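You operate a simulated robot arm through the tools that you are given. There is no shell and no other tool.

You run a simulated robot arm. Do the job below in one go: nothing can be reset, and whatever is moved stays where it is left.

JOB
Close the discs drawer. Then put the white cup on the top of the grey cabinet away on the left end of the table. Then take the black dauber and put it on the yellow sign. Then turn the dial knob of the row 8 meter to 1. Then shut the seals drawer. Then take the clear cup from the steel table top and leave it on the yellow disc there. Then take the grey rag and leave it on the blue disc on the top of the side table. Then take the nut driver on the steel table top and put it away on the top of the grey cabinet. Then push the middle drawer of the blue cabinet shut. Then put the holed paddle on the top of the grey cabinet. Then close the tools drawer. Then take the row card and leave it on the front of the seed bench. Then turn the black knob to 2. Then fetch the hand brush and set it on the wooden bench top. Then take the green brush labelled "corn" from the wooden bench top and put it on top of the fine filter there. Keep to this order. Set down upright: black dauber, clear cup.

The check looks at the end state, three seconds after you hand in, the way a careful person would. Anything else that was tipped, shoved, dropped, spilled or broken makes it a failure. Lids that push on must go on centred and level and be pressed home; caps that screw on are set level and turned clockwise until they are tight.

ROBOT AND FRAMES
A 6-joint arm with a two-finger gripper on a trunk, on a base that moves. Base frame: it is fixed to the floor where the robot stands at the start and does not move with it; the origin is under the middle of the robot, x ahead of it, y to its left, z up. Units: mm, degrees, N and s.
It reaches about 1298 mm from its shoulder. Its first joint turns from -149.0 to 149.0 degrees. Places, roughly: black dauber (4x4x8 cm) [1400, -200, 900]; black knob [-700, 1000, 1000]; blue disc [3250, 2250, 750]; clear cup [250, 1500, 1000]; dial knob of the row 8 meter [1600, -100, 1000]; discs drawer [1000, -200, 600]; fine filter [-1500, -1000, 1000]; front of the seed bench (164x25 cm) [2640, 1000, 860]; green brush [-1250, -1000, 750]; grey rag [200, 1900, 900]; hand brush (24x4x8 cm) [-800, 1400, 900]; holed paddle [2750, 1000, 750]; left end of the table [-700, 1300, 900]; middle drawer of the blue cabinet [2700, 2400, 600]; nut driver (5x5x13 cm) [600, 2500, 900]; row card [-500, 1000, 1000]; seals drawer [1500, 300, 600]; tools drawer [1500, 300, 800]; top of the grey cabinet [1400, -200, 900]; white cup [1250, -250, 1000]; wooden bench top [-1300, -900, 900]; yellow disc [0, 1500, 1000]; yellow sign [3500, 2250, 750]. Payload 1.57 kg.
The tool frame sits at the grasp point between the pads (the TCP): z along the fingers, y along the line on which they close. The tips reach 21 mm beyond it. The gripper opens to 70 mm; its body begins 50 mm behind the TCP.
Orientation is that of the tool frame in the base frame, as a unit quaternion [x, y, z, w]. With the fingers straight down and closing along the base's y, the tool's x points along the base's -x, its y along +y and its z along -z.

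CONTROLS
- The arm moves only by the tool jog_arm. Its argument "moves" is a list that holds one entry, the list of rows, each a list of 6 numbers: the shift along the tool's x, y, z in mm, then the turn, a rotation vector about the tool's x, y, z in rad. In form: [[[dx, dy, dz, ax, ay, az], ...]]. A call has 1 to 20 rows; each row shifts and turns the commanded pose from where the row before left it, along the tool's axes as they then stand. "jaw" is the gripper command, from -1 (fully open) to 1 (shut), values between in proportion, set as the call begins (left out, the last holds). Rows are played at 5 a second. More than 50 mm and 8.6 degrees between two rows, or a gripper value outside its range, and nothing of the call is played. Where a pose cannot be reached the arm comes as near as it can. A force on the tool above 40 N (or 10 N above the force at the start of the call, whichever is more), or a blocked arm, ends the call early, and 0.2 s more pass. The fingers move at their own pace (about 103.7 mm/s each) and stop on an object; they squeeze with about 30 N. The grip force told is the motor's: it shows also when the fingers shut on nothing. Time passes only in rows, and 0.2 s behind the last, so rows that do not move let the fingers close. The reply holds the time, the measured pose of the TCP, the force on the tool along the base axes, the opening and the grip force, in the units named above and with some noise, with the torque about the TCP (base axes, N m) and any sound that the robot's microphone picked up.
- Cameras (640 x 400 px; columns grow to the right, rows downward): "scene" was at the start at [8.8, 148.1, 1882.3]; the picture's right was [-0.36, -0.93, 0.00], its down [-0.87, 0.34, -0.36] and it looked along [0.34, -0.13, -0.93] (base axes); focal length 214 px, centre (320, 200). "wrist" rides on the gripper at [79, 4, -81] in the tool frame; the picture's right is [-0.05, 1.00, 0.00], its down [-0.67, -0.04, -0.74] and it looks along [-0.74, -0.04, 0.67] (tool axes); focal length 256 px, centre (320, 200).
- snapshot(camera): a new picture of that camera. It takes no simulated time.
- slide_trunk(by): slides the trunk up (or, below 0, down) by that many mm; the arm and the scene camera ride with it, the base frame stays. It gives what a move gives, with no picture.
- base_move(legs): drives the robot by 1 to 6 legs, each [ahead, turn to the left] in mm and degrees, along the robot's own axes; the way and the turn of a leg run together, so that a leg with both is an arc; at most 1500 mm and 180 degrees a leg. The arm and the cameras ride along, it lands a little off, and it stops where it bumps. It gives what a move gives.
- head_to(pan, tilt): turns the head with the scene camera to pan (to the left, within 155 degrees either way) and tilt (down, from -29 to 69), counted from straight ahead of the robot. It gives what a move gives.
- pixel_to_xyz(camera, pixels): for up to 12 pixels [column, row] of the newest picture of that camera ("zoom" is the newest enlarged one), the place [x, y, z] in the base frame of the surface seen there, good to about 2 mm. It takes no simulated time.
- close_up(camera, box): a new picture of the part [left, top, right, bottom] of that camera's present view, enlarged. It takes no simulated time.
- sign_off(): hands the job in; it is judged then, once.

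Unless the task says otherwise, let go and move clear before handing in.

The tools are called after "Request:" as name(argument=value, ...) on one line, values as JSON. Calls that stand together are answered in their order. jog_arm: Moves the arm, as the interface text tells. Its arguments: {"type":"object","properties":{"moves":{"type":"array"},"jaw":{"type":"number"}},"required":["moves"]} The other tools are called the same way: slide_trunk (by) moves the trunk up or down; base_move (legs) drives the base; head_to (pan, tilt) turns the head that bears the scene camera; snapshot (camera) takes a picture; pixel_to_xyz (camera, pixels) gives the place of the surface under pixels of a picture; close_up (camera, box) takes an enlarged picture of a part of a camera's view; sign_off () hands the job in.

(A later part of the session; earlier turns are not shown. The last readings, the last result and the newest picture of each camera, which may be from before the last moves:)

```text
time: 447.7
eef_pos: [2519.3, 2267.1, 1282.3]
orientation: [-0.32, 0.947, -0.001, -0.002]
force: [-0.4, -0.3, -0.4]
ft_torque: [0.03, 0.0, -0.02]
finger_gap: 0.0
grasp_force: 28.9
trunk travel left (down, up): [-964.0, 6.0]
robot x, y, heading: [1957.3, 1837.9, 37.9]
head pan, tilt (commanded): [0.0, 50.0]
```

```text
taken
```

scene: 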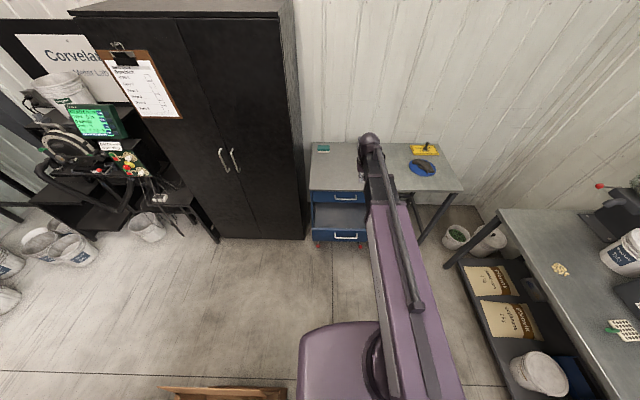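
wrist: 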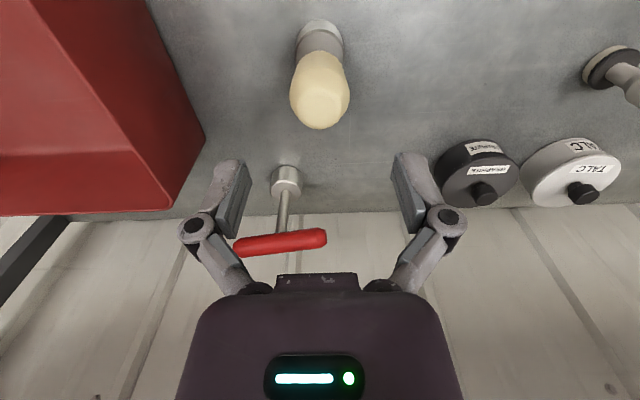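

Request:
close_up(camera="scene", box=[290, 130, 410, 255])

Request:
pixel_to_xyz(camera="scene", pixels=[[320, 228], [320, 236], [330, 225], [347, 236], [335, 236], [325, 197], [355, 198], [345, 196], [318, 212], [322, 242], [366, 238]])

```text
3.20 times, centred on (350, 192) of scene
```

zoom: 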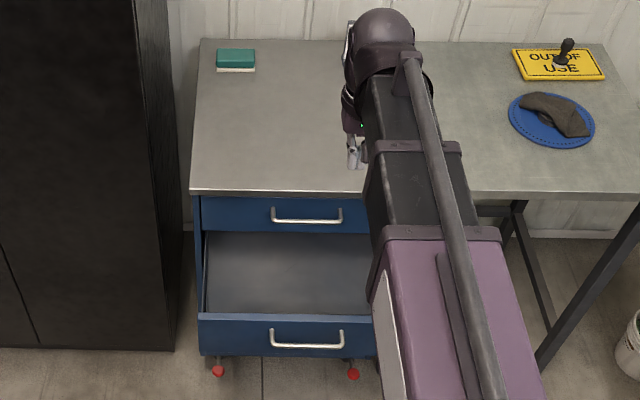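

```text
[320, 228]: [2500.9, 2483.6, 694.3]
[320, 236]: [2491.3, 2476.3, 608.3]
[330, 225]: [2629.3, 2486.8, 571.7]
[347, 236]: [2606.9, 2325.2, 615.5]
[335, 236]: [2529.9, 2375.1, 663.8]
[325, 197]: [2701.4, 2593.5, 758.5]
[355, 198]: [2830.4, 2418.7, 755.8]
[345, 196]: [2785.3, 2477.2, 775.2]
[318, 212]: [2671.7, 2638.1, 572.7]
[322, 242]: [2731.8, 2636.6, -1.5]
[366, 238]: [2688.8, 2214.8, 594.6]
```

The open drawer's face is at p≈3480 (z 585–694, handle at z≈664), the closed line at p≈3715. I pitch the gripper horizontal and lower to z≈632.

Request:
jog_arm(moves=[[[0, 0, 0, 0, -0.1428, 0], [0, 0, 0, 0, -0.1428, 0], [0, 0, 0, 0, -0.1428, 0], [0, 0, 0, 0, -0.1428, 0], [0, 0, 0, 0, -0.1428, 0], [0, 0, 0, 0, -0.1428, 0], [0, 0, 0, 0, -0.1428, 0], [0, 0, 0, 0, -0.1428, 0], [0, 0, 0, 0, -0.1428, 0], [0, 0, 0, 0, -0.1428, 0], [0, 0, 0, 0, -0.1428, 0]]], jaw=1)

```text
time: 450.1
eef_pos: [2530.5, 2279.2, 1462.7]
orientation: [-0.233, 0.679, 0.226, 0.659]
force: [0.1, 0.5, -0.7]
ft_torque: [-0.01, -0.02, 0.02]
finger_gap: 0.2
grasp_force: 28.3
out of reach, approached as far as the arm can: row 2, 3, 4, 5, 6, 7, 8, 9, 10, 11
trunk travel left (down, up): [-964.0, 6.0]
robot x, y, heading: [1955.9, 1838.3, 38.0]
head pan, tilt (commanded): [0.0, 50.0]
```

Request:
slide_trunk(by=-400)

Request:
slide_trunk(by=-400)

Request:
slide_trunk(by=-30)

Request:
snapshot(camera="wrist")

Request:
snapshot(camera="scene")

```text
time: 453.9
eef_pos: [2530.9, 2280.5, 1063.2]
orientation: [-0.233, 0.68, 0.225, 0.658]
force: [0.8, -1.4, 0.2]
ft_torque: [-0.01, 0.0, 0.01]
finger_gap: 0.0
grasp_force: 29.1
trunk travel left (down, up): [-564.0, 406.0]
robot x, y, heading: [1956.0, 1839.5, 38.1]
head pan, tilt (commanded): [0.0, 50.0]
```

```text
time: 457.7
eef_pos: [2532.1, 2278.9, 661.8]
orientation: [-0.232, 0.68, 0.225, 0.658]
force: [0.1, -0.3, 0.0]
ft_torque: [0.0, -0.03, 0.03]
finger_gap: 0.0
grasp_force: 28.5
trunk travel left (down, up): [-164.0, 806.0]
robot x, y, heading: [1954.3, 1838.2, 38.1]
head pan, tilt (commanded): [0.0, 50.0]
```

```text
time: 458.5
eef_pos: [2531.3, 2278.7, 632.1]
orientation: [-0.233, 0.68, 0.225, 0.657]
force: [0.0, -1.3, -0.3]
ft_torque: [-0.01, -0.03, 0.02]
finger_gap: 0.0
grasp_force: 29.0
trunk travel left (down, up): [-134.0, 836.0]
robot x, y, heading: [1954.8, 1841.7, 38.1]
head pan, tilt (commanded): [0.0, 50.0]
```

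```text
taken
```

wrist: 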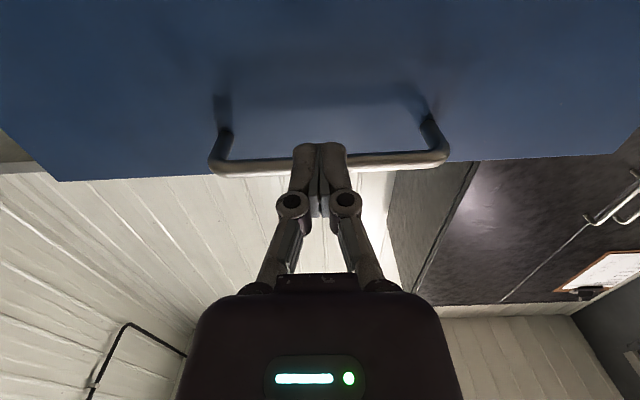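

```text
taken
```

scene: 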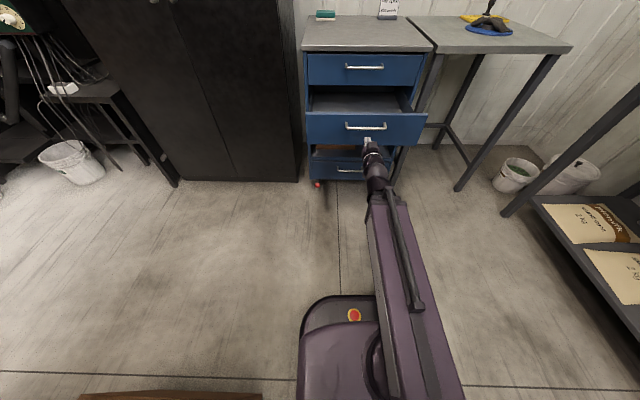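

Request:
jog_arm(moves=[[[0, 0, 45, 0, 0, 0], [0, 0, 15, 0, 0, 0], [0, 0, 10, 0, 0, 0], [0, 0, 10, 0, 0, 0], [0, 0, 10, 0, 0, 0], [0, 0, 10, 0, 0, 0], [0, 0, 10, 0, 0, 0], [0, 0, 10, 0, 0, 0], [0, 0, 10, 0, 0, 0], [0, 0, 10, 0, 0, 0], [0, 0, 10, 0, 0, 0], [0, 0, 10, 0, 0, 0], [0, 0, 10, 0, 0, 0], [0, 0, 10, 0, 0, 0], [0, 0, 10, 0, 0, 0], [0, 0, 10, 0, 0, 0], [0, 0, 10, 0, 0, 0], [0, 0, 10, 0, 0, 0], [0, 0, 10, 0, 0, 0], [0, 0, 10, 0, 0, 0]]])

Request:
snapshot(camera="scene")

Request:
pixel_to_xyz(camera="scene", pixels=[[320, 65], [400, 65], [320, 115], [400, 112]])

```text
time: 462.7
eef_pos: [2722.4, 2426.3, 632.4]
orientation: [-0.232, 0.681, 0.224, 0.657]
force: [0.5, 0.8, -0.7]
ft_torque: [-0.01, 0.01, 0.02]
finger_gap: 0.0
grasp_force: 28.5
out of reach, approached as far as the arm can: row 5, 18
trunk travel left (down, up): [-134.0, 836.0]
robot x, y, heading: [1958.4, 1837.5, 38.3]
head pan, tilt (commanded): [0.0, 50.0]
```

```text
taken
```

scene: 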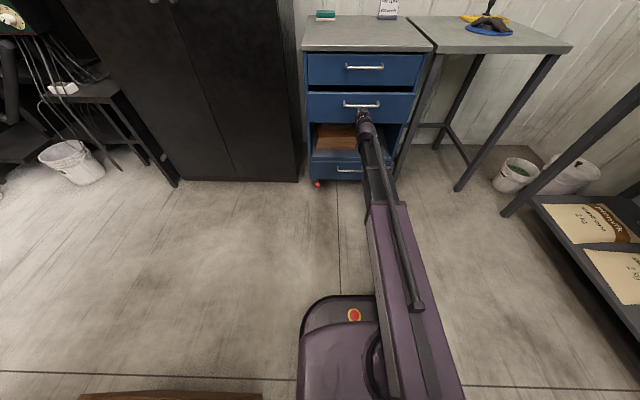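

```text
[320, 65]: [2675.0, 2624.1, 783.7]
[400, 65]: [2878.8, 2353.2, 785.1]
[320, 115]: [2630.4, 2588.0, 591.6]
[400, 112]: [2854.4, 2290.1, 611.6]
```

Middle drawer is at p≈3657; 57 mm to go. I push gently with small steps at the end (the cabinet is on casters).

Request:
jog_arm(moves=[[[0, 0, 10, 0, 0, 0], [0, 0, 10, 0, 0, 0], [0, 0, 10, 0, 0, 0], [0, 0, 10, 0, 0, 0], [0, 0, 8, 0, 0, 0], [0, 0, 3, 0, 0, 0], [0, 0, 2, 0, 0, 0], [0, 0, 2, 0, 0, 0]]])

Request:
snapshot(camera="scene")

Request:
pixel_to_xyz(camera="scene", pixels=[[320, 65], [400, 65], [320, 110], [400, 108]])

```text
time: 464.5
eef_pos: [2763.4, 2459.7, 632.4]
orientation: [-0.234, 0.68, 0.225, 0.657]
force: [0.9, -0.2, 0.1]
ft_torque: [0.03, 0.03, -0.01]
finger_gap: 0.0
grasp_force: 29.1
out of reach, approached as far as the arm can: row 8
trunk travel left (down, up): [-134.0, 836.0]
robot x, y, heading: [1960.3, 1841.9, 38.0]
head pan, tilt (commanded): [0.0, 50.0]
```

```text
taken
```

scene: 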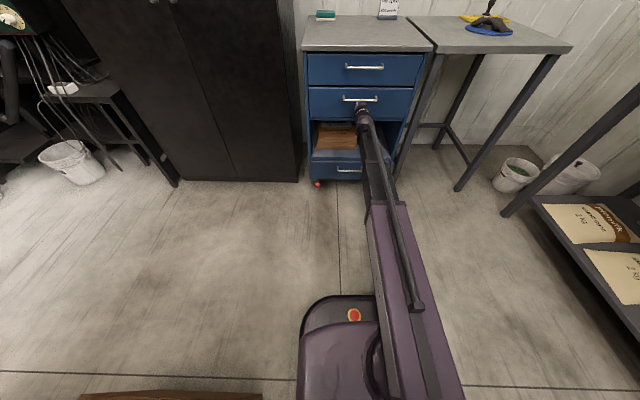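

```text
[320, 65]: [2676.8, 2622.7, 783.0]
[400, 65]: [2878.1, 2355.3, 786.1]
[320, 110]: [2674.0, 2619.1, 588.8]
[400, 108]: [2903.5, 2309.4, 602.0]
```

Request:
jog_arm(moves=[[[0, 0, 2, 0, 0, 0], [0, 0, 2, 0, 0, 0], [0, 0, 1.5, 0, 0, 0], [0, 0, 1.5, 0, 0, 0]]])

Request:
snapshot(camera="scene")

Request:
pixel_to_xyz(camera="scene", pixels=[[320, 65], [400, 65], [320, 110], [400, 108], [320, 105], [400, 100]])

```text
time: 465.5
eef_pos: [2768.9, 2462.0, 632.8]
orientation: [-0.233, 0.68, 0.225, 0.657]
force: [-13.7, -11.0, -5.1]
ft_torque: [0.06, -0.03, -0.13]
finger_gap: 0.2
grasp_force: 28.7
trunk travel left (down, up): [-134.0, 836.0]
robot x, y, heading: [1955.0, 1838.0, 38.4]
head pan, tilt (commanded): [0.0, 50.0]
```

```text
taken
```

scene: 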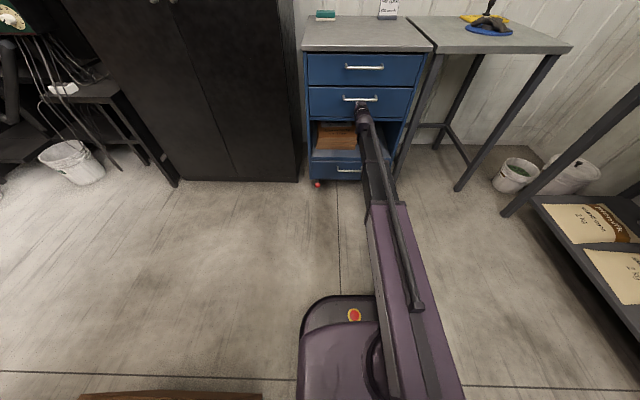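

```text
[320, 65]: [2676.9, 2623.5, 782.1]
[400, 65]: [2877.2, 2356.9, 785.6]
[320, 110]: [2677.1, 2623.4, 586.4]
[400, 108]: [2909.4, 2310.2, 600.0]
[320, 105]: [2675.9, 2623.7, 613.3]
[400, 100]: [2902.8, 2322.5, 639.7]
```

The middle drawer is flush with the top one (p≈3715.7). I retract, raise, point down and turn to the seed bench to find the holed paddle.

Request:
jog_arm(moves=[[[0, 0, -45, 0, 0, 0], [0, 0, -45, 0, 0, 0], [0, 0, -45, 0, 0, 0], [0, 0, -45, 0, 0, 0], [0, 0, -45, 0, 0, 0]]])

Request:
slide_trunk(by=400)

Request:
slide_trunk(by=400)

Request:
jog_arm(moves=[[[0, 0, 0, 0, 0.1428, 0], [0, 0, 0, 0, 0.1428, 0], [0, 0, 0, 0, 0.1428, 0], [0, 0, 0, 0, 0.1428, 0], [0, 0, 0, 0, 0.1428, 0], [0, 0, 0, 0, 0.1428, 0], [0, 0, 0, 0, 0.1428, 0], [0, 0, 0, 0, 0.1428, 0], [0, 0, 0, 0, 0.1428, 0], [0, 0, 0, 0, 0.1428, 0], [0, 0, 0, 0, 0.1428, 0]]], jaw=-1)

Request:
base_move(legs=[[0, -91]])

Request:
snapshot(camera="scene")

Request:
snapshot(camera="wrist")

```text
time: 466.7
eef_pos: [2590.5, 2324.0, 632.1]
orientation: [-0.233, 0.679, 0.225, 0.659]
force: [-0.2, 0.4, -0.9]
ft_torque: [0.0, 0.02, -0.02]
finger_gap: 0.0
grasp_force: 27.9
out of reach, approached as far as the arm can: row 2, 4
trunk travel left (down, up): [-134.0, 836.0]
robot x, y, heading: [1954.4, 1842.3, 38.3]
head pan, tilt (commanded): [0.0, 50.0]
```

```text
time: 470.5
eef_pos: [2590.7, 2326.4, 1032.2]
orientation: [-0.234, 0.68, 0.226, 0.658]
force: [0.4, -0.2, 0.6]
ft_torque: [0.02, 0.02, -0.02]
finger_gap: 0.0
grasp_force: 28.7
trunk travel left (down, up): [-534.0, 436.0]
robot x, y, heading: [1957.9, 1840.2, 38.3]
head pan, tilt (commanded): [0.0, 50.0]
```

```text
time: 474.3
eef_pos: [2591.9, 2325.2, 1432.3]
orientation: [-0.233, 0.679, 0.226, 0.658]
force: [0.1, 0.9, 0.5]
ft_torque: [-0.02, 0.02, 0.0]
finger_gap: 0.1
grasp_force: 28.3
trunk travel left (down, up): [-934.0, 36.0]
robot x, y, heading: [1956.2, 1840.5, 38.3]
head pan, tilt (commanded): [0.0, 50.0]
```

```text
time: 476.7
eef_pos: [2591.4, 2325.5, 1251.4]
orientation: [-0.324, 0.946, -0.006, -0.016]
force: [0.7, 0.8, 0.6]
ft_torque: [0.02, -0.01, -0.03]
finger_gap: 70.2
grasp_force: 0.0
out of reach, approached as far as the arm can: row 1, 2, 3, 4, 5, 6, 7, 8, 9, 10
trunk travel left (down, up): [-934.0, 36.0]
robot x, y, heading: [1954.9, 1840.0, 38.2]
head pan, tilt (commanded): [0.0, 50.0]
```

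```text
time: 483.0
eef_pos: [2407.0, 1179.3, 1252.1]
orientation: [0.463, 0.886, 0.008, -0.014]
force: [-0.7, 0.3, -0.5]
ft_torque: [0.04, -0.05, 0.0]
finger_gap: 69.9
grasp_force: 0.1
trunk travel left (down, up): [-934.0, 36.0]
robot x, y, heading: [1944.0, 1831.6, -54.3]
head pan, tilt (commanded): [0.0, 50.0]
```

```text
taken
```

scene: 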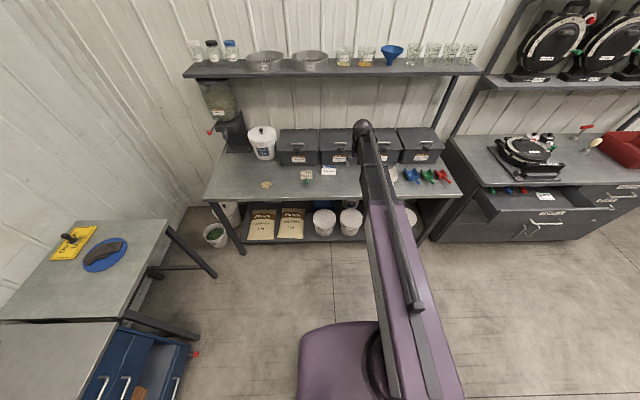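

```text
taken
```

wrist: 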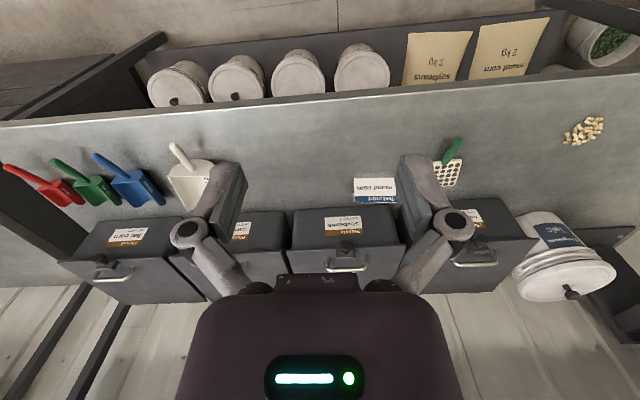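

The holed paddle (white head, green handle) is at wrist (450,160). I zoom and measure it.

Request:
close_up(camera="wrist", box=[400, 120, 528, 200])

Request:
pixel_to_xyz(camera="zoom", pixels=[[270, 110], [240, 150], [210, 195], [180, 300], [300, 320], [260, 260], [310, 190], [190, 240], [200, 330], [300, 250], [290, 95], [300, 60]])

Request:
close_up(camera="scene", box=[250, 140, 410, 240])

```text
5.00 times, centred on (464, 160) of wrist
```

zoom: 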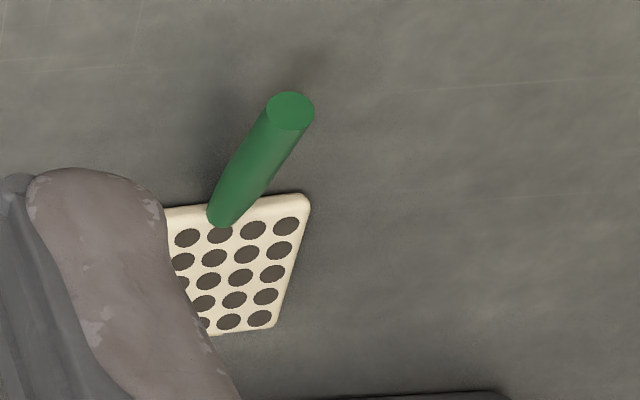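

```text
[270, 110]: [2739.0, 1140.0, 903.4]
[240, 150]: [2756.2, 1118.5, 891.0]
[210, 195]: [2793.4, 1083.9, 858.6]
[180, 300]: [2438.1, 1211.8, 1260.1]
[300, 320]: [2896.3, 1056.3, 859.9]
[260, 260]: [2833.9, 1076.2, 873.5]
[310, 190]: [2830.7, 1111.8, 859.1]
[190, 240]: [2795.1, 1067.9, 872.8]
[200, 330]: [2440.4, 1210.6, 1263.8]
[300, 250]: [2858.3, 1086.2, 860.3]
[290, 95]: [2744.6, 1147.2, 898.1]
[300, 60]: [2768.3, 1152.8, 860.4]
```

```text
4.00 times, centred on (330, 190) of scene
```

zoom: 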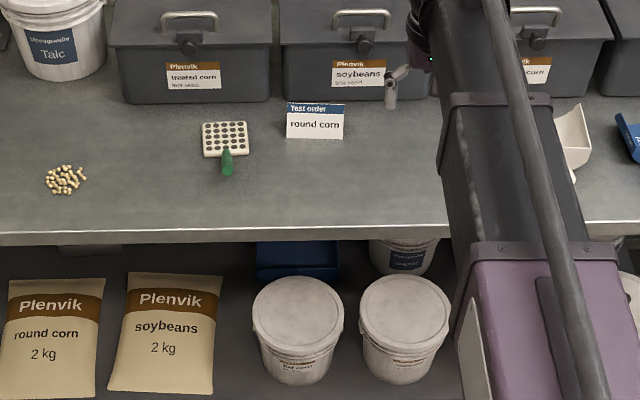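

Request:
pixel_to_xyz(camera="scene", pixels=[[300, 73], [450, 70], [220, 76], [290, 195], [230, 198], [340, 160], [300, 155], [395, 55], [390, 45]])

Request:
pixel_to_xyz(camera="zoom", pixels=[[227, 172], [227, 160], [227, 150], [205, 125], [247, 125], [205, 155], [248, 152], [225, 138], [232, 165], [315, 105], [315, 138]])

```text
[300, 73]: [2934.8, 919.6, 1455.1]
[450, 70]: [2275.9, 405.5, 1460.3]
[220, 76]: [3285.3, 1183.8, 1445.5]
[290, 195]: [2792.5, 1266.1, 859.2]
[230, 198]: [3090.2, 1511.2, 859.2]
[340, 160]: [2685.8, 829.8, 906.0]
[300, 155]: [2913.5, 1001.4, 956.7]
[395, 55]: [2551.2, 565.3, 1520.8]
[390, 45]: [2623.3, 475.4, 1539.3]
```

```text
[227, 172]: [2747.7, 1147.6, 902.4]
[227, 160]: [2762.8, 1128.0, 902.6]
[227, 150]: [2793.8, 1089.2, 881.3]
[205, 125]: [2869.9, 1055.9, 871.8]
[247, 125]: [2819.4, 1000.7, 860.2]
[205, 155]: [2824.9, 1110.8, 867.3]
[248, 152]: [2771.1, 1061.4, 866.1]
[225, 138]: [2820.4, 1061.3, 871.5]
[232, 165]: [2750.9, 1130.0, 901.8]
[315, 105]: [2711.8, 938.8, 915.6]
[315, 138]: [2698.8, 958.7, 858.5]
```

The paddle's head is at p≈2890, q≈-842 (z≈871) and its handle runs toward me, rising to z≈902 near q≈-740. I drive closer.

Request:
base_move(legs=[[0, 34.4], [357, 0], [0, -33.2]])

Request:
jog_arm(moves=[[[0, 0, 0, 0, 0.032, 0], [0, 0, 0, 0, 0, 0]]])

Request:
snapshot(camera="wrist")

Request:
snapshot(camera="scene")

```text
time: 490.4
eef_pos: [2766.0, 1075.6, 1251.9]
orientation: [0.45, 0.893, 0.006, -0.014]
force: [0.5, 0.7, -1.4]
ft_torque: [-0.02, 0.03, 0.0]
finger_gap: 69.9
grasp_force: 0.0
trunk travel left (down, up): [-934.0, 36.0]
robot x, y, heading: [2272.7, 1704.3, -52.3]
head pan, tilt (commanded): [0.0, 50.0]
```

```text
time: 491.0
eef_pos: [2764.8, 1074.0, 1253.5]
orientation: [0.45, 0.893, 0.015, -0.028]
force: [0.1, -0.5, 0.1]
ft_torque: [0.0, 0.0, -0.01]
finger_gap: 70.0
grasp_force: 0.0
trunk travel left (down, up): [-934.0, 36.0]
robot x, y, heading: [2268.8, 1702.7, -52.3]
head pan, tilt (commanded): [0.0, 50.0]
```

```text
taken
```

wrist: 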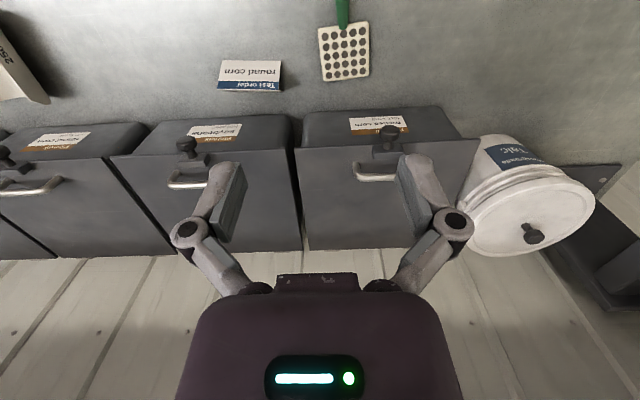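

```text
taken
```

scene: 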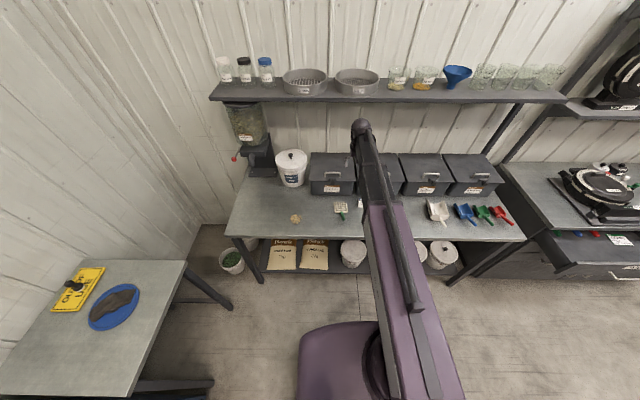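

Request:
jog_arm(moves=[[[0, 0, 0, 0, -0.064, 0], [40, 10, 0, 0, 0, 0], [40, 10, 0, 0, 0, 0], [40, 10, 0, 0, 0, 0], [0, 0, 0, 0, 0, 0]]])

Request:
slide_trunk(by=-130)

Request:
snapshot(camera="wrist")

Request:
close_up(camera="wrist", box=[260, 60, 388, 140])

```text
time: 492.2
eef_pos: [2720.4, 1187.7, 1252.4]
orientation: [0.449, 0.893, 0.0, 0.0]
force: [0.6, 0.3, -0.8]
ft_torque: [-0.01, -0.01, 0.03]
finger_gap: 69.8
grasp_force: 0.0
trunk travel left (down, up): [-934.0, 36.0]
robot x, y, heading: [2272.6, 1702.3, -52.3]
head pan, tilt (commanded): [0.0, 50.0]
```

```text
time: 493.8
eef_pos: [2719.7, 1188.4, 1122.7]
orientation: [0.45, 0.893, -0.001, 0.0]
force: [0.0, 0.3, -0.5]
ft_torque: [-0.01, 0.0, 0.0]
finger_gap: 69.9
grasp_force: 0.1
trunk travel left (down, up): [-804.0, 166.0]
robot x, y, heading: [2269.4, 1704.7, -52.3]
head pan, tilt (commanded): [0.0, 50.0]
```

```text
taken
```

wrist: 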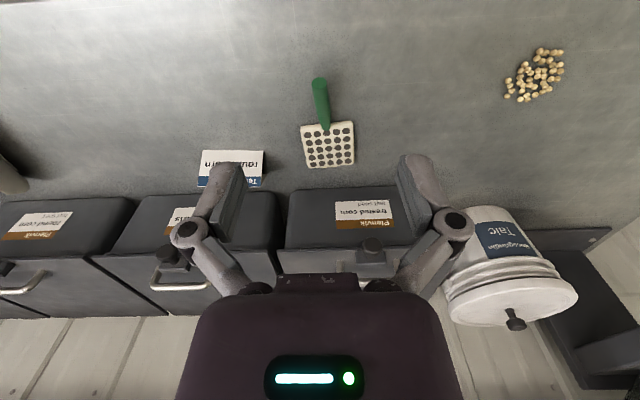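

```text
5.00 times, centred on (324, 100) of wrist
```

zoom: 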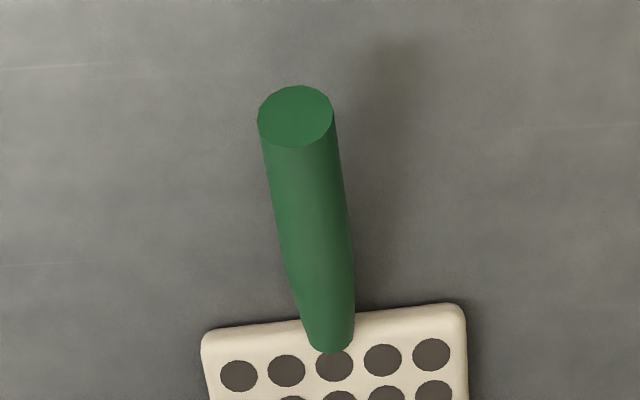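

Request:
pixel_to_xyz(camera="zoom", pixels=[[295, 117], [262, 125], [332, 125], [300, 160], [307, 200], [273, 200], [340, 200], [315, 250], [325, 300], [332, 340], [283, 250], [347, 250]])

```text
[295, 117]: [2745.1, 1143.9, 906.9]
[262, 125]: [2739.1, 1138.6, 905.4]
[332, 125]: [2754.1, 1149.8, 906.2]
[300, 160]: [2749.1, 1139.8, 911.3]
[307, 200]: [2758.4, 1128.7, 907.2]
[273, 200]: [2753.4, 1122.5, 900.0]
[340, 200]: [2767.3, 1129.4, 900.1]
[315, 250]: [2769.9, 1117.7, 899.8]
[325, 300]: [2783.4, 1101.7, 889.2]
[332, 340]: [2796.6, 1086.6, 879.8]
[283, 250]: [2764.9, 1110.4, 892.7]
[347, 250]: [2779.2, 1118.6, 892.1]
```

The handle slopes (top z 911→880) along −48° in plan, ≈18 mm thick. I rotate the gripper 5° to square up, centre on (2771,1115.5) and descend.

Request:
jog_arm(moves=[[[-29.7, -0.7, 0, 0, 0, 0], [-29.7, -0.7, 0, 0, 0, 0], [-29.7, -0.7, 0, 0, 0, 0], [0, 0, 0, 0, 0, -0.0925], [0, 0, 0, 0, 0, 0]]], jaw=-0.6)

Request:
slide_trunk(by=-170)

Request:
snapshot(camera="wrist")

```text
time: 495.0
eef_pos: [2771.4, 1116.1, 1121.1]
orientation: [0.408, 0.913, 0.0, 0.0]
force: [0.6, -0.4, -0.3]
ft_torque: [0.02, 0.03, -0.02]
finger_gap: 56.0
grasp_force: 0.0
trunk travel left (down, up): [-804.0, 166.0]
robot x, y, heading: [2272.3, 1702.3, -52.5]
head pan, tilt (commanded): [0.0, 50.0]
```

```text
time: 496.9
eef_pos: [2769.5, 1116.7, 951.9]
orientation: [0.408, 0.913, -0.001, 0.001]
force: [0.2, 0.6, 0.0]
ft_torque: [-0.03, 0.02, 0.03]
finger_gap: 55.9
grasp_force: 0.1
trunk travel left (down, up): [-634.0, 336.0]
robot x, y, heading: [2274.3, 1704.3, -52.4]
head pan, tilt (commanded): [0.0, 50.0]
```

```text
taken
```

wrist: 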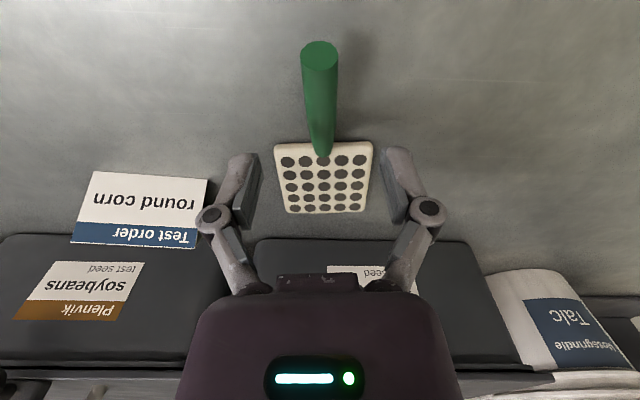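

Request:
slide_trunk(by=-63)

Request:
jog_arm(moves=[[[0, 0, 0, 0, 0, 0], [0, 0, 0, 0, 0, 0], [0, 0, 0, 0, 0, 0], [0, 0, 0, 0, 0, 0]]], jaw=1)

Request:
slide_trunk(by=60)

Request:
snapshot(camera="wrist")

```text
time: 497.9
eef_pos: [2770.4, 1116.3, 888.9]
orientation: [0.409, 0.913, 0.001, 0.001]
force: [-0.4, -0.2, 0.2]
ft_torque: [0.0, 0.04, 0.04]
finger_gap: 55.9
grasp_force: 0.0
trunk travel left (down, up): [-571.0, 399.0]
robot x, y, heading: [2268.6, 1703.4, -52.3]
head pan, tilt (commanded): [0.0, 50.0]
```

```text
time: 498.9
eef_pos: [2769.5, 1116.5, 890.4]
orientation: [0.408, 0.913, -0.001, 0.001]
force: [-0.2, -0.3, 3.4]
ft_torque: [-0.1, -0.08, -0.05]
finger_gap: 14.9
grasp_force: 30.0
trunk travel left (down, up): [-571.0, 399.0]
robot x, y, heading: [2272.6, 1702.3, -52.4]
head pan, tilt (commanded): [0.0, 50.0]
```

```text
time: 499.9
eef_pos: [2770.0, 1117.2, 949.4]
orientation: [0.408, 0.913, 0.0, 0.0]
force: [-0.1, 0.7, -1.2]
ft_torque: [0.06, 0.01, -0.01]
finger_gap: 15.2
grasp_force: 29.9
trunk travel left (down, up): [-631.0, 339.0]
robot x, y, heading: [2270.5, 1700.2, -52.1]
head pan, tilt (commanded): [0.0, 50.0]
```

```text
taken
```

wrist: 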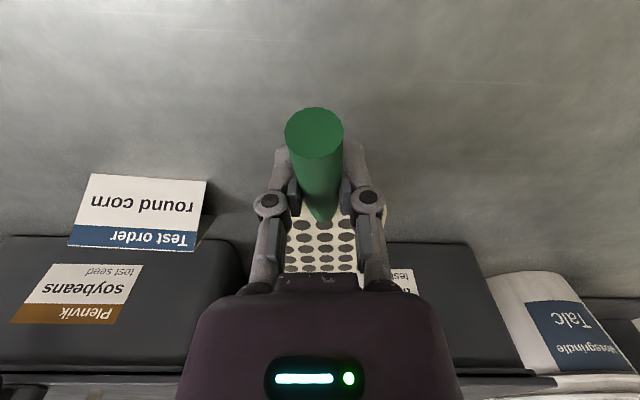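

The paddle is held by its handle (gap 15 mm). I raise and drive to the grey cabinet.

Request:
slide_trunk(by=330)

Request:
base_move(legs=[[-60, 0], [0, -90.8], [955, 0], [955, 0], [0, 90]])

Request:
snapshot(camera="scene")

Request:
snapshot(camera="wrist")

```text
time: 503.2
eef_pos: [2770.7, 1116.2, 1279.8]
orientation: [0.409, 0.913, 0.0, -0.001]
force: [-0.2, -0.5, -0.6]
ft_torque: [0.05, 0.04, -0.01]
finger_gap: 14.9
grasp_force: 30.1
trunk travel left (down, up): [-961.0, 9.0]
robot x, y, heading: [2274.8, 1702.8, -52.4]
head pan, tilt (commanded): [0.0, 50.0]
```

```text
time: 527.0
eef_pos: [1183.1, -0.9, 1278.2]
orientation: [0.42, 0.908, -0.001, 0.0]
force: [0.9, 0.4, -0.8]
ft_torque: [0.11, 0.0, 0.0]
finger_gap: 15.3
grasp_force: 29.9
trunk travel left (down, up): [-961.0, 9.0]
robot x, y, heading: [716.9, 610.9, -54.2]
head pan, tilt (commanded): [0.0, 50.0]
```

```text
taken
```

scene: 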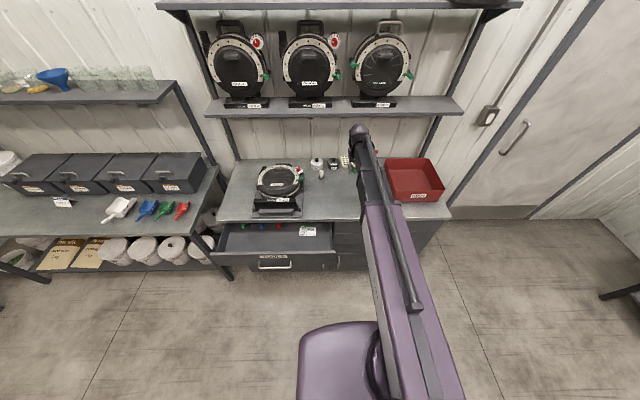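

```text
taken
```

wrist: 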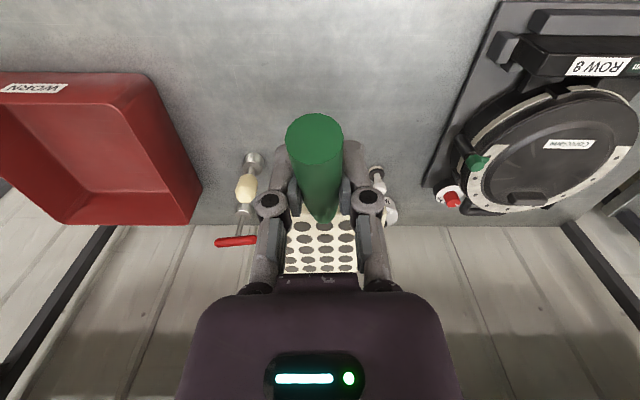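

I place the paddle in the free front-middle area (p≈930, q≈-815 for the grip). Moving over and lowering.

Request:
jog_arm(moves=[[[-34.4, -7.3, 0, 0, 0, 0], [-34.4, -7.3, 0, 0, 0, 0], [-34.5, -7.4, 0, 0, 0, 0], [0, 0, 0, 0, 0, 0]]])

Request:
slide_trunk(by=-320)

Request:
snapshot(camera="wrist")

Request:
snapshot(camera="scene")

```text
time: 528.0
eef_pos: [1232.1, -92.0, 1279.9]
orientation: [0.419, 0.908, -0.001, 0.001]
force: [-0.3, 0.6, -0.2]
ft_torque: [0.01, 0.01, 0.02]
finger_gap: 15.0
grasp_force: 30.5
trunk travel left (down, up): [-961.0, 9.0]
robot x, y, heading: [717.1, 614.1, -54.3]
head pan, tilt (commanded): [0.0, 50.0]
```

```text
time: 531.2
eef_pos: [1233.7, -91.2, 960.0]
orientation: [0.419, 0.908, 0.0, 0.0]
force: [-0.4, -0.2, -0.2]
ft_torque: [0.06, 0.02, -0.03]
finger_gap: 15.2
grasp_force: 30.1
trunk travel left (down, up): [-641.0, 329.0]
robot x, y, heading: [715.9, 615.3, -54.4]
head pan, tilt (commanded): [0.0, 50.0]
```

```text
taken
```

wrist: 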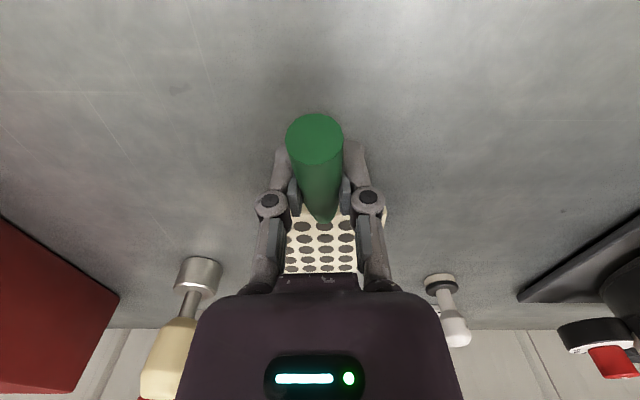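

```text
taken
```

scene: 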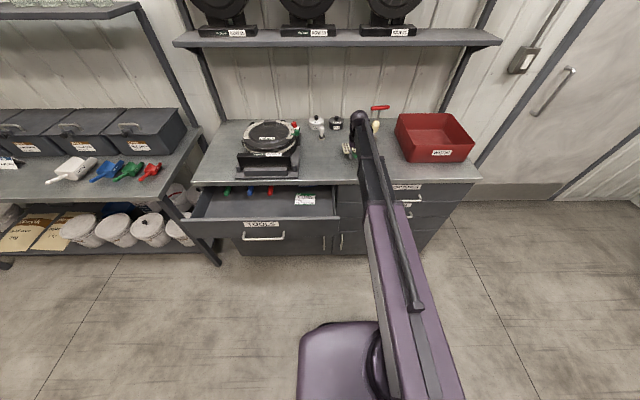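

Clear space below. I lower to contact (TCP ≈ 930).

Request:
slide_trunk(by=-27)

Request:
slide_trunk(by=-2)

Request:
slide_trunk(by=-1.5)

```text
time: 531.9
eef_pos: [1232.9, -92.3, 932.4]
orientation: [0.42, 0.908, 0.0, 0.001]
force: [0.1, 0.2, -0.7]
ft_torque: [0.04, 0.04, 0.02]
finger_gap: 14.8
grasp_force: 29.7
trunk travel left (down, up): [-614.0, 356.0]
robot x, y, heading: [717.1, 612.8, -54.0]
head pan, tilt (commanded): [0.0, 50.0]
```

```text
time: 532.5
eef_pos: [1234.1, -91.0, 930.7]
orientation: [0.42, 0.908, 0.001, 0.001]
force: [-0.4, 0.4, -1.1]
ft_torque: [0.04, 0.04, 0.01]
finger_gap: 14.8
grasp_force: 30.6
trunk travel left (down, up): [-612.0, 358.0]
robot x, y, heading: [717.6, 615.1, -54.0]
head pan, tilt (commanded): [0.0, 50.0]
```

```text
time: 533.0
eef_pos: [1233.6, -91.3, 929.7]
orientation: [0.419, 0.908, 0.0, 0.001]
force: [2.0, -2.6, 9.6]
ft_torque: [-0.3, -0.24, -0.03]
finger_gap: 14.8
grasp_force: 29.7
trunk travel left (down, up): [-610.0, 360.0]
robot x, y, heading: [718.0, 613.2, -54.0]
head pan, tilt (commanded): [0.0, 50.0]
```

Request:
jog_arm(moves=[[[0, 0, 0, 0, 0, 0], [0, 0, 0, 0, 0, 0], [0, 0, 0, 0, 0, 0]]], jaw=-0.5)

Request:
slide_trunk(by=120)

Request:
snapshot(camera="wrist")

```text
time: 533.8
eef_pos: [1231.7, -91.8, 930.0]
orientation: [0.419, 0.908, -0.001, 0.0]
force: [-0.4, 0.6, 0.8]
ft_torque: [0.04, 0.0, -0.02]
finger_gap: 52.7
grasp_force: 0.1
trunk travel left (down, up): [-610.0, 360.0]
robot x, y, heading: [716.4, 614.6, -54.4]
head pan, tilt (commanded): [0.0, 50.0]
```

```text
time: 535.3
eef_pos: [1234.2, -91.7, 1048.5]
orientation: [0.42, 0.908, 0.0, 0.0]
force: [0.1, -0.3, -0.4]
ft_torque: [0.01, 0.01, 0.01]
finger_gap: 52.7
grasp_force: 0.1
trunk travel left (down, up): [-730.0, 240.0]
robot x, y, heading: [719.1, 616.1, -54.2]
head pan, tilt (commanded): [0.0, 50.0]
```

```text
taken
```

wrist: 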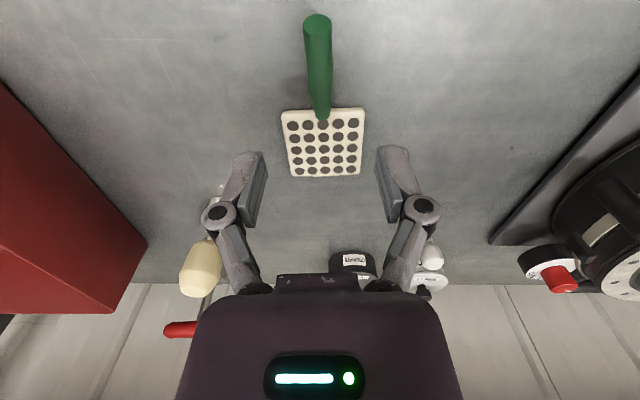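

The paddle lies flat on the cabinet. Next the TOOLS drawer: raise, reposition, pitch the gripper horizontal.

Request:
slide_trunk(by=235)

Request:
base_move(legs=[[0, -38], [-396, 0], [0, 39]])

Request:
jog_arm(moves=[[[0, 0, 0, 0, -0.1428, 0], [0, 0, 0, 0, -0.1428, 0], [0, 0, 0, 0, -0.1428, 0], [0, 0, 0, 0, -0.1428, 0], [0, 0, 0, 0, -0.1428, 0], [0, 0, 0, 0, -0.1428, 0], [0, 0, 0, 0, -0.1428, 0], [0, 0, 0, 0, -0.1428, 0], [0, 0, 0, 0, -0.1428, 0], [0, 0, 0, 0, -0.1428, 0], [0, 0, 0, 0, -0.1428, 0]]], jaw=1)

```text
time: 537.7
eef_pos: [1233.1, -91.3, 1282.7]
orientation: [0.419, 0.908, 0.0, -0.001]
force: [0.5, 0.5, -0.1]
ft_torque: [0.03, 0.03, -0.05]
finger_gap: 52.3
grasp_force: 0.0
trunk travel left (down, up): [-965.0, 5.0]
robot x, y, heading: [717.8, 610.5, -53.8]
head pan, tilt (commanded): [0.0, 50.0]
```

```text
time: 545.9
eef_pos: [1253.8, 302.2, 1285.4]
orientation: [0.419, 0.908, 0.0, 0.001]
force: [-1.2, 0.5, -0.8]
ft_torque: [-0.01, -0.01, -0.01]
finger_gap: 52.5
grasp_force: 0.1
trunk travel left (down, up): [-965.0, 5.0]
robot x, y, heading: [743.6, 1009.2, -54.3]
head pan, tilt (commanded): [0.0, 50.0]
```

```text
time: 548.3
eef_pos: [1255.1, 301.5, 1465.5]
orientation: [0.292, 0.655, -0.299, 0.629]
force: [0.4, -0.7, 2.0]
ft_torque: [0.07, -0.01, -0.02]
finger_gap: 0.0
grasp_force: 28.4
out of reach, approached as far as the arm can: row 2, 3, 4, 5, 6, 7, 8, 9, 10, 11
trunk travel left (down, up): [-965.0, 5.0]
robot x, y, heading: [744.3, 1010.9, -54.9]
head pan, tilt (commanded): [0.0, 50.0]
```

The tip is past the TOOLS face line, so I pull back 135 mm and correct yaw by 3.7° before lowering.

Request:
jog_arm(moves=[[[0, 0, 0, 0.065, 0, 0], [0, 0, -45, 0, 0, 0], [0, 0, -45, 0, 0, 0], [0, 0, -45, 0, 0, 0], [0, 0, 0, 0, 0, 0]]])

Request:
slide_trunk(by=-400)

Request:
slide_trunk(by=-225)

Request:
snapshot(camera="wrist")

Request:
snapshot(camera="scene")

```text
time: 549.5
eef_pos: [1176.1, 407.2, 1469.1]
orientation: [0.317, 0.633, -0.316, 0.631]
force: [-0.1, 0.2, -0.4]
ft_torque: [0.01, 0.0, 0.01]
finger_gap: 0.1
grasp_force: 28.7
out of reach, approached as far as the arm can: row 1
trunk travel left (down, up): [-965.0, 5.0]
robot x, y, heading: [742.8, 1012.6, -54.3]
head pan, tilt (commanded): [0.0, 50.0]
```

```text
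time: 553.3
eef_pos: [1175.6, 408.5, 1068.6]
orientation: [0.316, 0.633, -0.316, 0.632]
force: [-0.4, -0.6, 0.1]
ft_torque: [0.0, 0.0, 0.02]
finger_gap: 0.0
grasp_force: 28.7
trunk travel left (down, up): [-565.0, 405.0]
robot x, y, heading: [743.5, 1012.5, -54.6]
head pan, tilt (commanded): [0.0, 50.0]
```

```text
time: 555.7
eef_pos: [1175.7, 408.6, 844.4]
orientation: [0.316, 0.633, -0.316, 0.632]
force: [0.4, 0.7, 0.4]
ft_torque: [0.02, 0.01, -0.02]
finger_gap: 0.1
grasp_force: 28.8
trunk travel left (down, up): [-340.0, 630.0]
robot x, y, heading: [741.5, 1011.7, -54.5]
head pan, tilt (commanded): [0.0, 50.0]
```

```text
taken
```

wrist: 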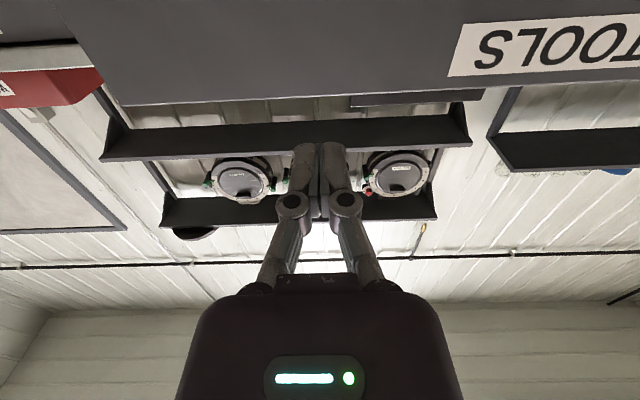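

```text
taken
```

scene: 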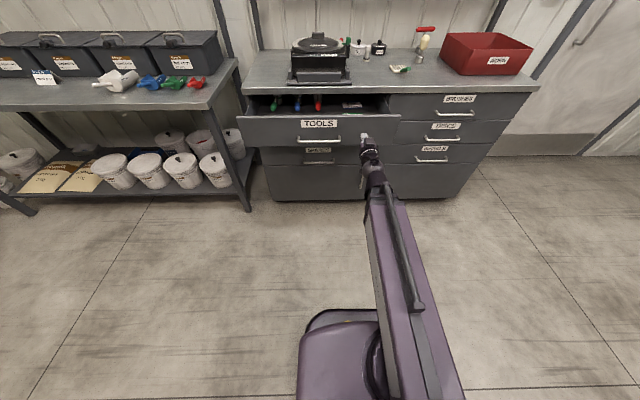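

The contact point projects ~25 mm below the panel's top edge, left of the handle. I lower 12 mm more and push.

Request:
slide_trunk(by=-12)

Request:
jog_arm(moves=[[[0, 0, 45, 0, 0, 0], [0, 0, 40, 0, 0, 0], [0, 0, 10, 0, 0, 0], [0, 0, 10, 0, 0, 0], [0, 0, 10, 0, 0, 0], [0, 0, 10, 0, 0, 0], [0, 0, 10, 0, 0, 0], [0, 0, 10, 0, 0, 0], [0, 0, 10, 0, 0, 0], [0, 0, 10, 0, 0, 0], [0, 0, 10, 0, 0, 0], [0, 0, 10, 0, 0, 0], [0, 0, 10, 0, 0, 0], [0, 0, 10, 0, 0, 0], [0, 0, 10, 0, 0, 0], [0, 0, 10, 0, 0, 0], [0, 0, 10, 0, 0, 0], [0, 0, 10, 0, 0, 0], [0, 0, 10, 0, 0, 0], [0, 0, 10, 0, 0, 0]]])

Request:
snapshot(camera="scene")

```text
time: 556.3
eef_pos: [1176.3, 409.5, 832.6]
orientation: [0.316, 0.633, -0.316, 0.632]
force: [-0.5, 0.2, -0.3]
ft_torque: [0.01, 0.0, 0.0]
finger_gap: 0.1
grasp_force: 28.0
trunk travel left (down, up): [-328.0, 642.0]
robot x, y, heading: [747.4, 1010.3, -54.2]
head pan, tilt (commanded): [0.0, 50.0]
```

```text
time: 560.5
eef_pos: [1336.1, 196.8, 832.8]
orientation: [0.317, 0.634, -0.316, 0.631]
force: [0.3, -1.7, 0.7]
ft_torque: [0.01, 0.03, -0.01]
finger_gap: 0.0
grasp_force: 28.3
trunk travel left (down, up): [-328.0, 642.0]
robot x, y, heading: [742.4, 1011.9, -54.3]
head pan, tilt (commanded): [0.0, 50.0]
```

```text
taken
```

scene: 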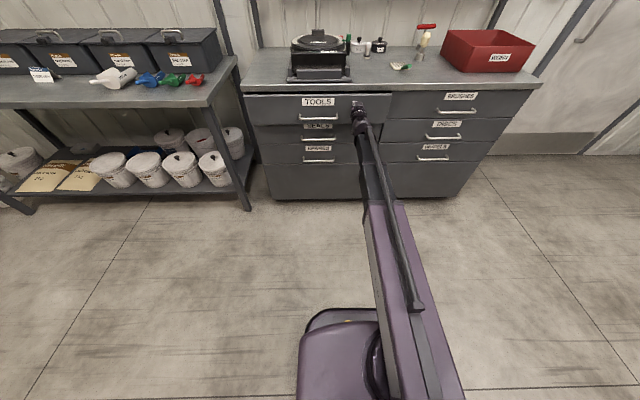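

Request:
jog_arm(moves=[[[0, 0, 10, 0, 0, 0], [0, 0, 10, 0, 0, 0], [0, 0, 10, 0, 0, 0], [0, 0, 5, 0, 0, 0], [0, 0, 3, 0, 0, 0], [0, 0, 2, 0, 0, 0], [0, 0, 2, 0, 0, 0], [0, 0, 2, 0, 0, 0], [0, 0, 2, 0, 0, 0]]])

Request:
snapshot(camera="scene")

Request:
pixel_to_xyz(camera="scene", pixels=[[270, 110], [340, 105], [420, 105], [270, 130], [270, 150], [460, 125]])

```text
time: 562.5
eef_pos: [1361.8, 160.6, 833.0]
orientation: [0.316, 0.633, -0.316, 0.631]
force: [-2.6, 4.3, -3.2]
ft_torque: [0.02, 0.0, 0.04]
finger_gap: 5.9
grasp_force: 28.8
trunk travel left (down, up): [-328.0, 642.0]
robot x, y, heading: [748.0, 1011.0, -54.4]
head pan, tilt (commanded): [0.0, 50.0]
```

```text
taken
```

scene: 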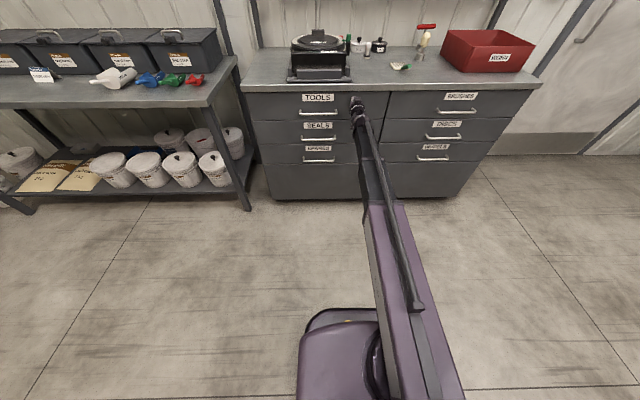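

```text
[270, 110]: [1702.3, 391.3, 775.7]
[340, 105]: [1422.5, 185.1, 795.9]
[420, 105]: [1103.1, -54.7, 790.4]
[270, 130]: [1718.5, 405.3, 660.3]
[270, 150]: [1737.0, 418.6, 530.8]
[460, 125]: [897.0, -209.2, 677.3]
```

TOOLS is flush (q≈-707). I retract, raise, point the fingers down, and drive to the steel table for the row card.

Request:
jog_arm(moves=[[[0, 0, -45, 0, 0, 0], [0, 0, -45, 0, 0, 0], [0, 0, -45, 0, 0, 0], [0, 0, -45, 0, 0, 0], [0, 0, -45, 0, 0, 0]]])

Request:
slide_trunk(by=400)

Request:
slide_trunk(by=200)

Request:
jog_arm(moves=[[[0, 0, 0, 0, 0.1428, 0], [0, 0, 0, 0, 0.1428, 0], [0, 0, 0, 0, 0.1428, 0], [0, 0, 0, 0, 0.1428, 0], [0, 0, 0, 0, 0.1428, 0], [0, 0, 0, 0, 0.1428, 0], [0, 0, 0, 0, 0.1428, 0], [0, 0, 0, 0, 0.1428, 0], [0, 0, 0, 0, 0.1428, 0], [0, 0, 0, 0, 0.1428, 0], [0, 0, 0, 0, 0.1428, 0]]], jaw=-1)

```text
time: 563.7
eef_pos: [1226.4, 340.3, 833.4]
orientation: [0.316, 0.632, -0.316, 0.632]
force: [0.9, 0.1, 0.2]
ft_torque: [-0.02, 0.01, 0.04]
finger_gap: 0.1
grasp_force: 28.9
trunk travel left (down, up): [-328.0, 642.0]
robot x, y, heading: [746.1, 1014.5, -54.2]
head pan, tilt (commanded): [0.0, 50.0]
```

```text
time: 567.5
eef_pos: [1226.3, 339.9, 1233.2]
orientation: [0.317, 0.632, -0.316, 0.633]
force: [0.4, 1.3, -0.2]
ft_torque: [-0.01, 0.05, 0.01]
finger_gap: 0.1
grasp_force: 28.6
trunk travel left (down, up): [-728.0, 242.0]
robot x, y, heading: [743.1, 1010.9, -54.3]
head pan, tilt (commanded): [0.0, 50.0]
```

```text
time: 569.7
eef_pos: [1225.4, 338.8, 1434.1]
orientation: [0.317, 0.632, -0.316, 0.633]
force: [0.4, -0.7, 0.0]
ft_torque: [-0.02, 0.02, 0.0]
finger_gap: 0.0
grasp_force: 28.8
trunk travel left (down, up): [-928.0, 42.0]
robot x, y, heading: [745.3, 1012.0, -54.3]
head pan, tilt (commanded): [0.0, 50.0]
```

```text
time: 572.1
eef_pos: [1231.3, 342.0, 1247.1]
orientation: [0.434, 0.9, -0.019, 0.04]
force: [0.1, -0.8, 0.0]
ft_torque: [-0.03, 0.01, 0.01]
finger_gap: 70.0
grasp_force: 0.1
out of reach, approached as far as the arm can: row 1, 2, 3, 4, 5, 6, 7, 8, 9, 10, 11
trunk travel left (down, up): [-928.0, 42.0]
robot x, y, heading: [742.1, 1018.2, -54.4]
head pan, tilt (commanded): [0.0, 50.0]
```

Request:
jog_arm(moves=[[[0, 0, 0, 0, 0.089, 0], [0, 0, 0, 0, 0, 0]]])

Request:
slide_trunk(by=38)

Request:
base_move(legs=[[0, -88.8], [954, 0], [0, -90]])

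Request:
snapshot(camera="wrist")

Request:
snapshot(camera="scene")

```text
time: 572.7
eef_pos: [1229.6, 343.2, 1247.9]
orientation: [0.434, 0.901, 0.0, 0.0]
force: [-0.5, 0.7, 0.3]
ft_torque: [-0.02, -0.01, 0.0]
finger_gap: 69.7
grasp_force: 0.1
trunk travel left (down, up): [-928.0, 42.0]
robot x, y, heading: [745.4, 1011.4, -54.5]
head pan, tilt (commanded): [0.0, 50.0]
```

```text
time: 573.5
eef_pos: [1231.5, 343.0, 1285.2]
orientation: [0.435, 0.901, -0.001, 0.002]
force: [-0.7, 0.1, 0.0]
ft_torque: [-0.02, 0.02, 0.02]
finger_gap: 70.1
grasp_force: 0.0
trunk travel left (down, up): [-966.0, 4.0]
robot x, y, heading: [745.7, 1014.0, -54.5]
head pan, tilt (commanded): [0.0, 50.0]
```

```text
time: 590.9
eef_pos: [-509.3, 1115.2, 1288.4]
orientation: [0.9, -0.435, -0.001, -0.001]
force: [0.3, -1.2, 1.0]
ft_torque: [0.03, 0.0, -0.02]
finger_gap: 69.8
grasp_force: 0.1
trunk travel left (down, up): [-966.0, 4.0]
robot x, y, heading: [-12.7, 460.0, 126.0]
head pan, tilt (commanded): [0.0, 50.0]
```

```text
taken
```

wrist: 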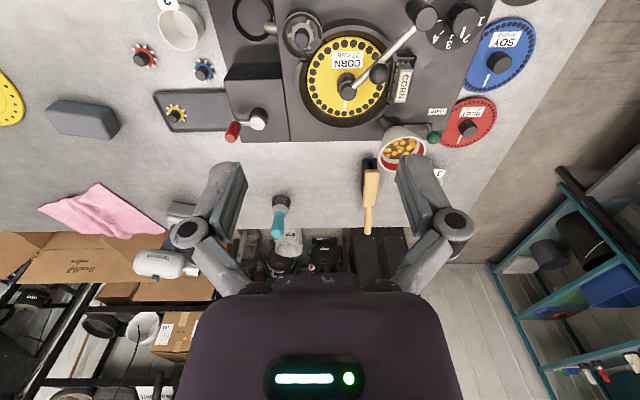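

```text
taken
```

scene: 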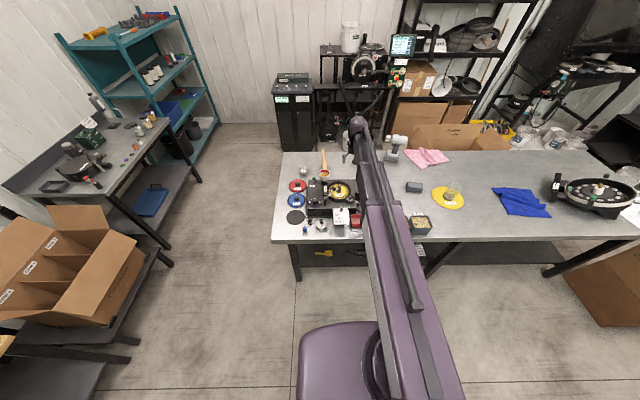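

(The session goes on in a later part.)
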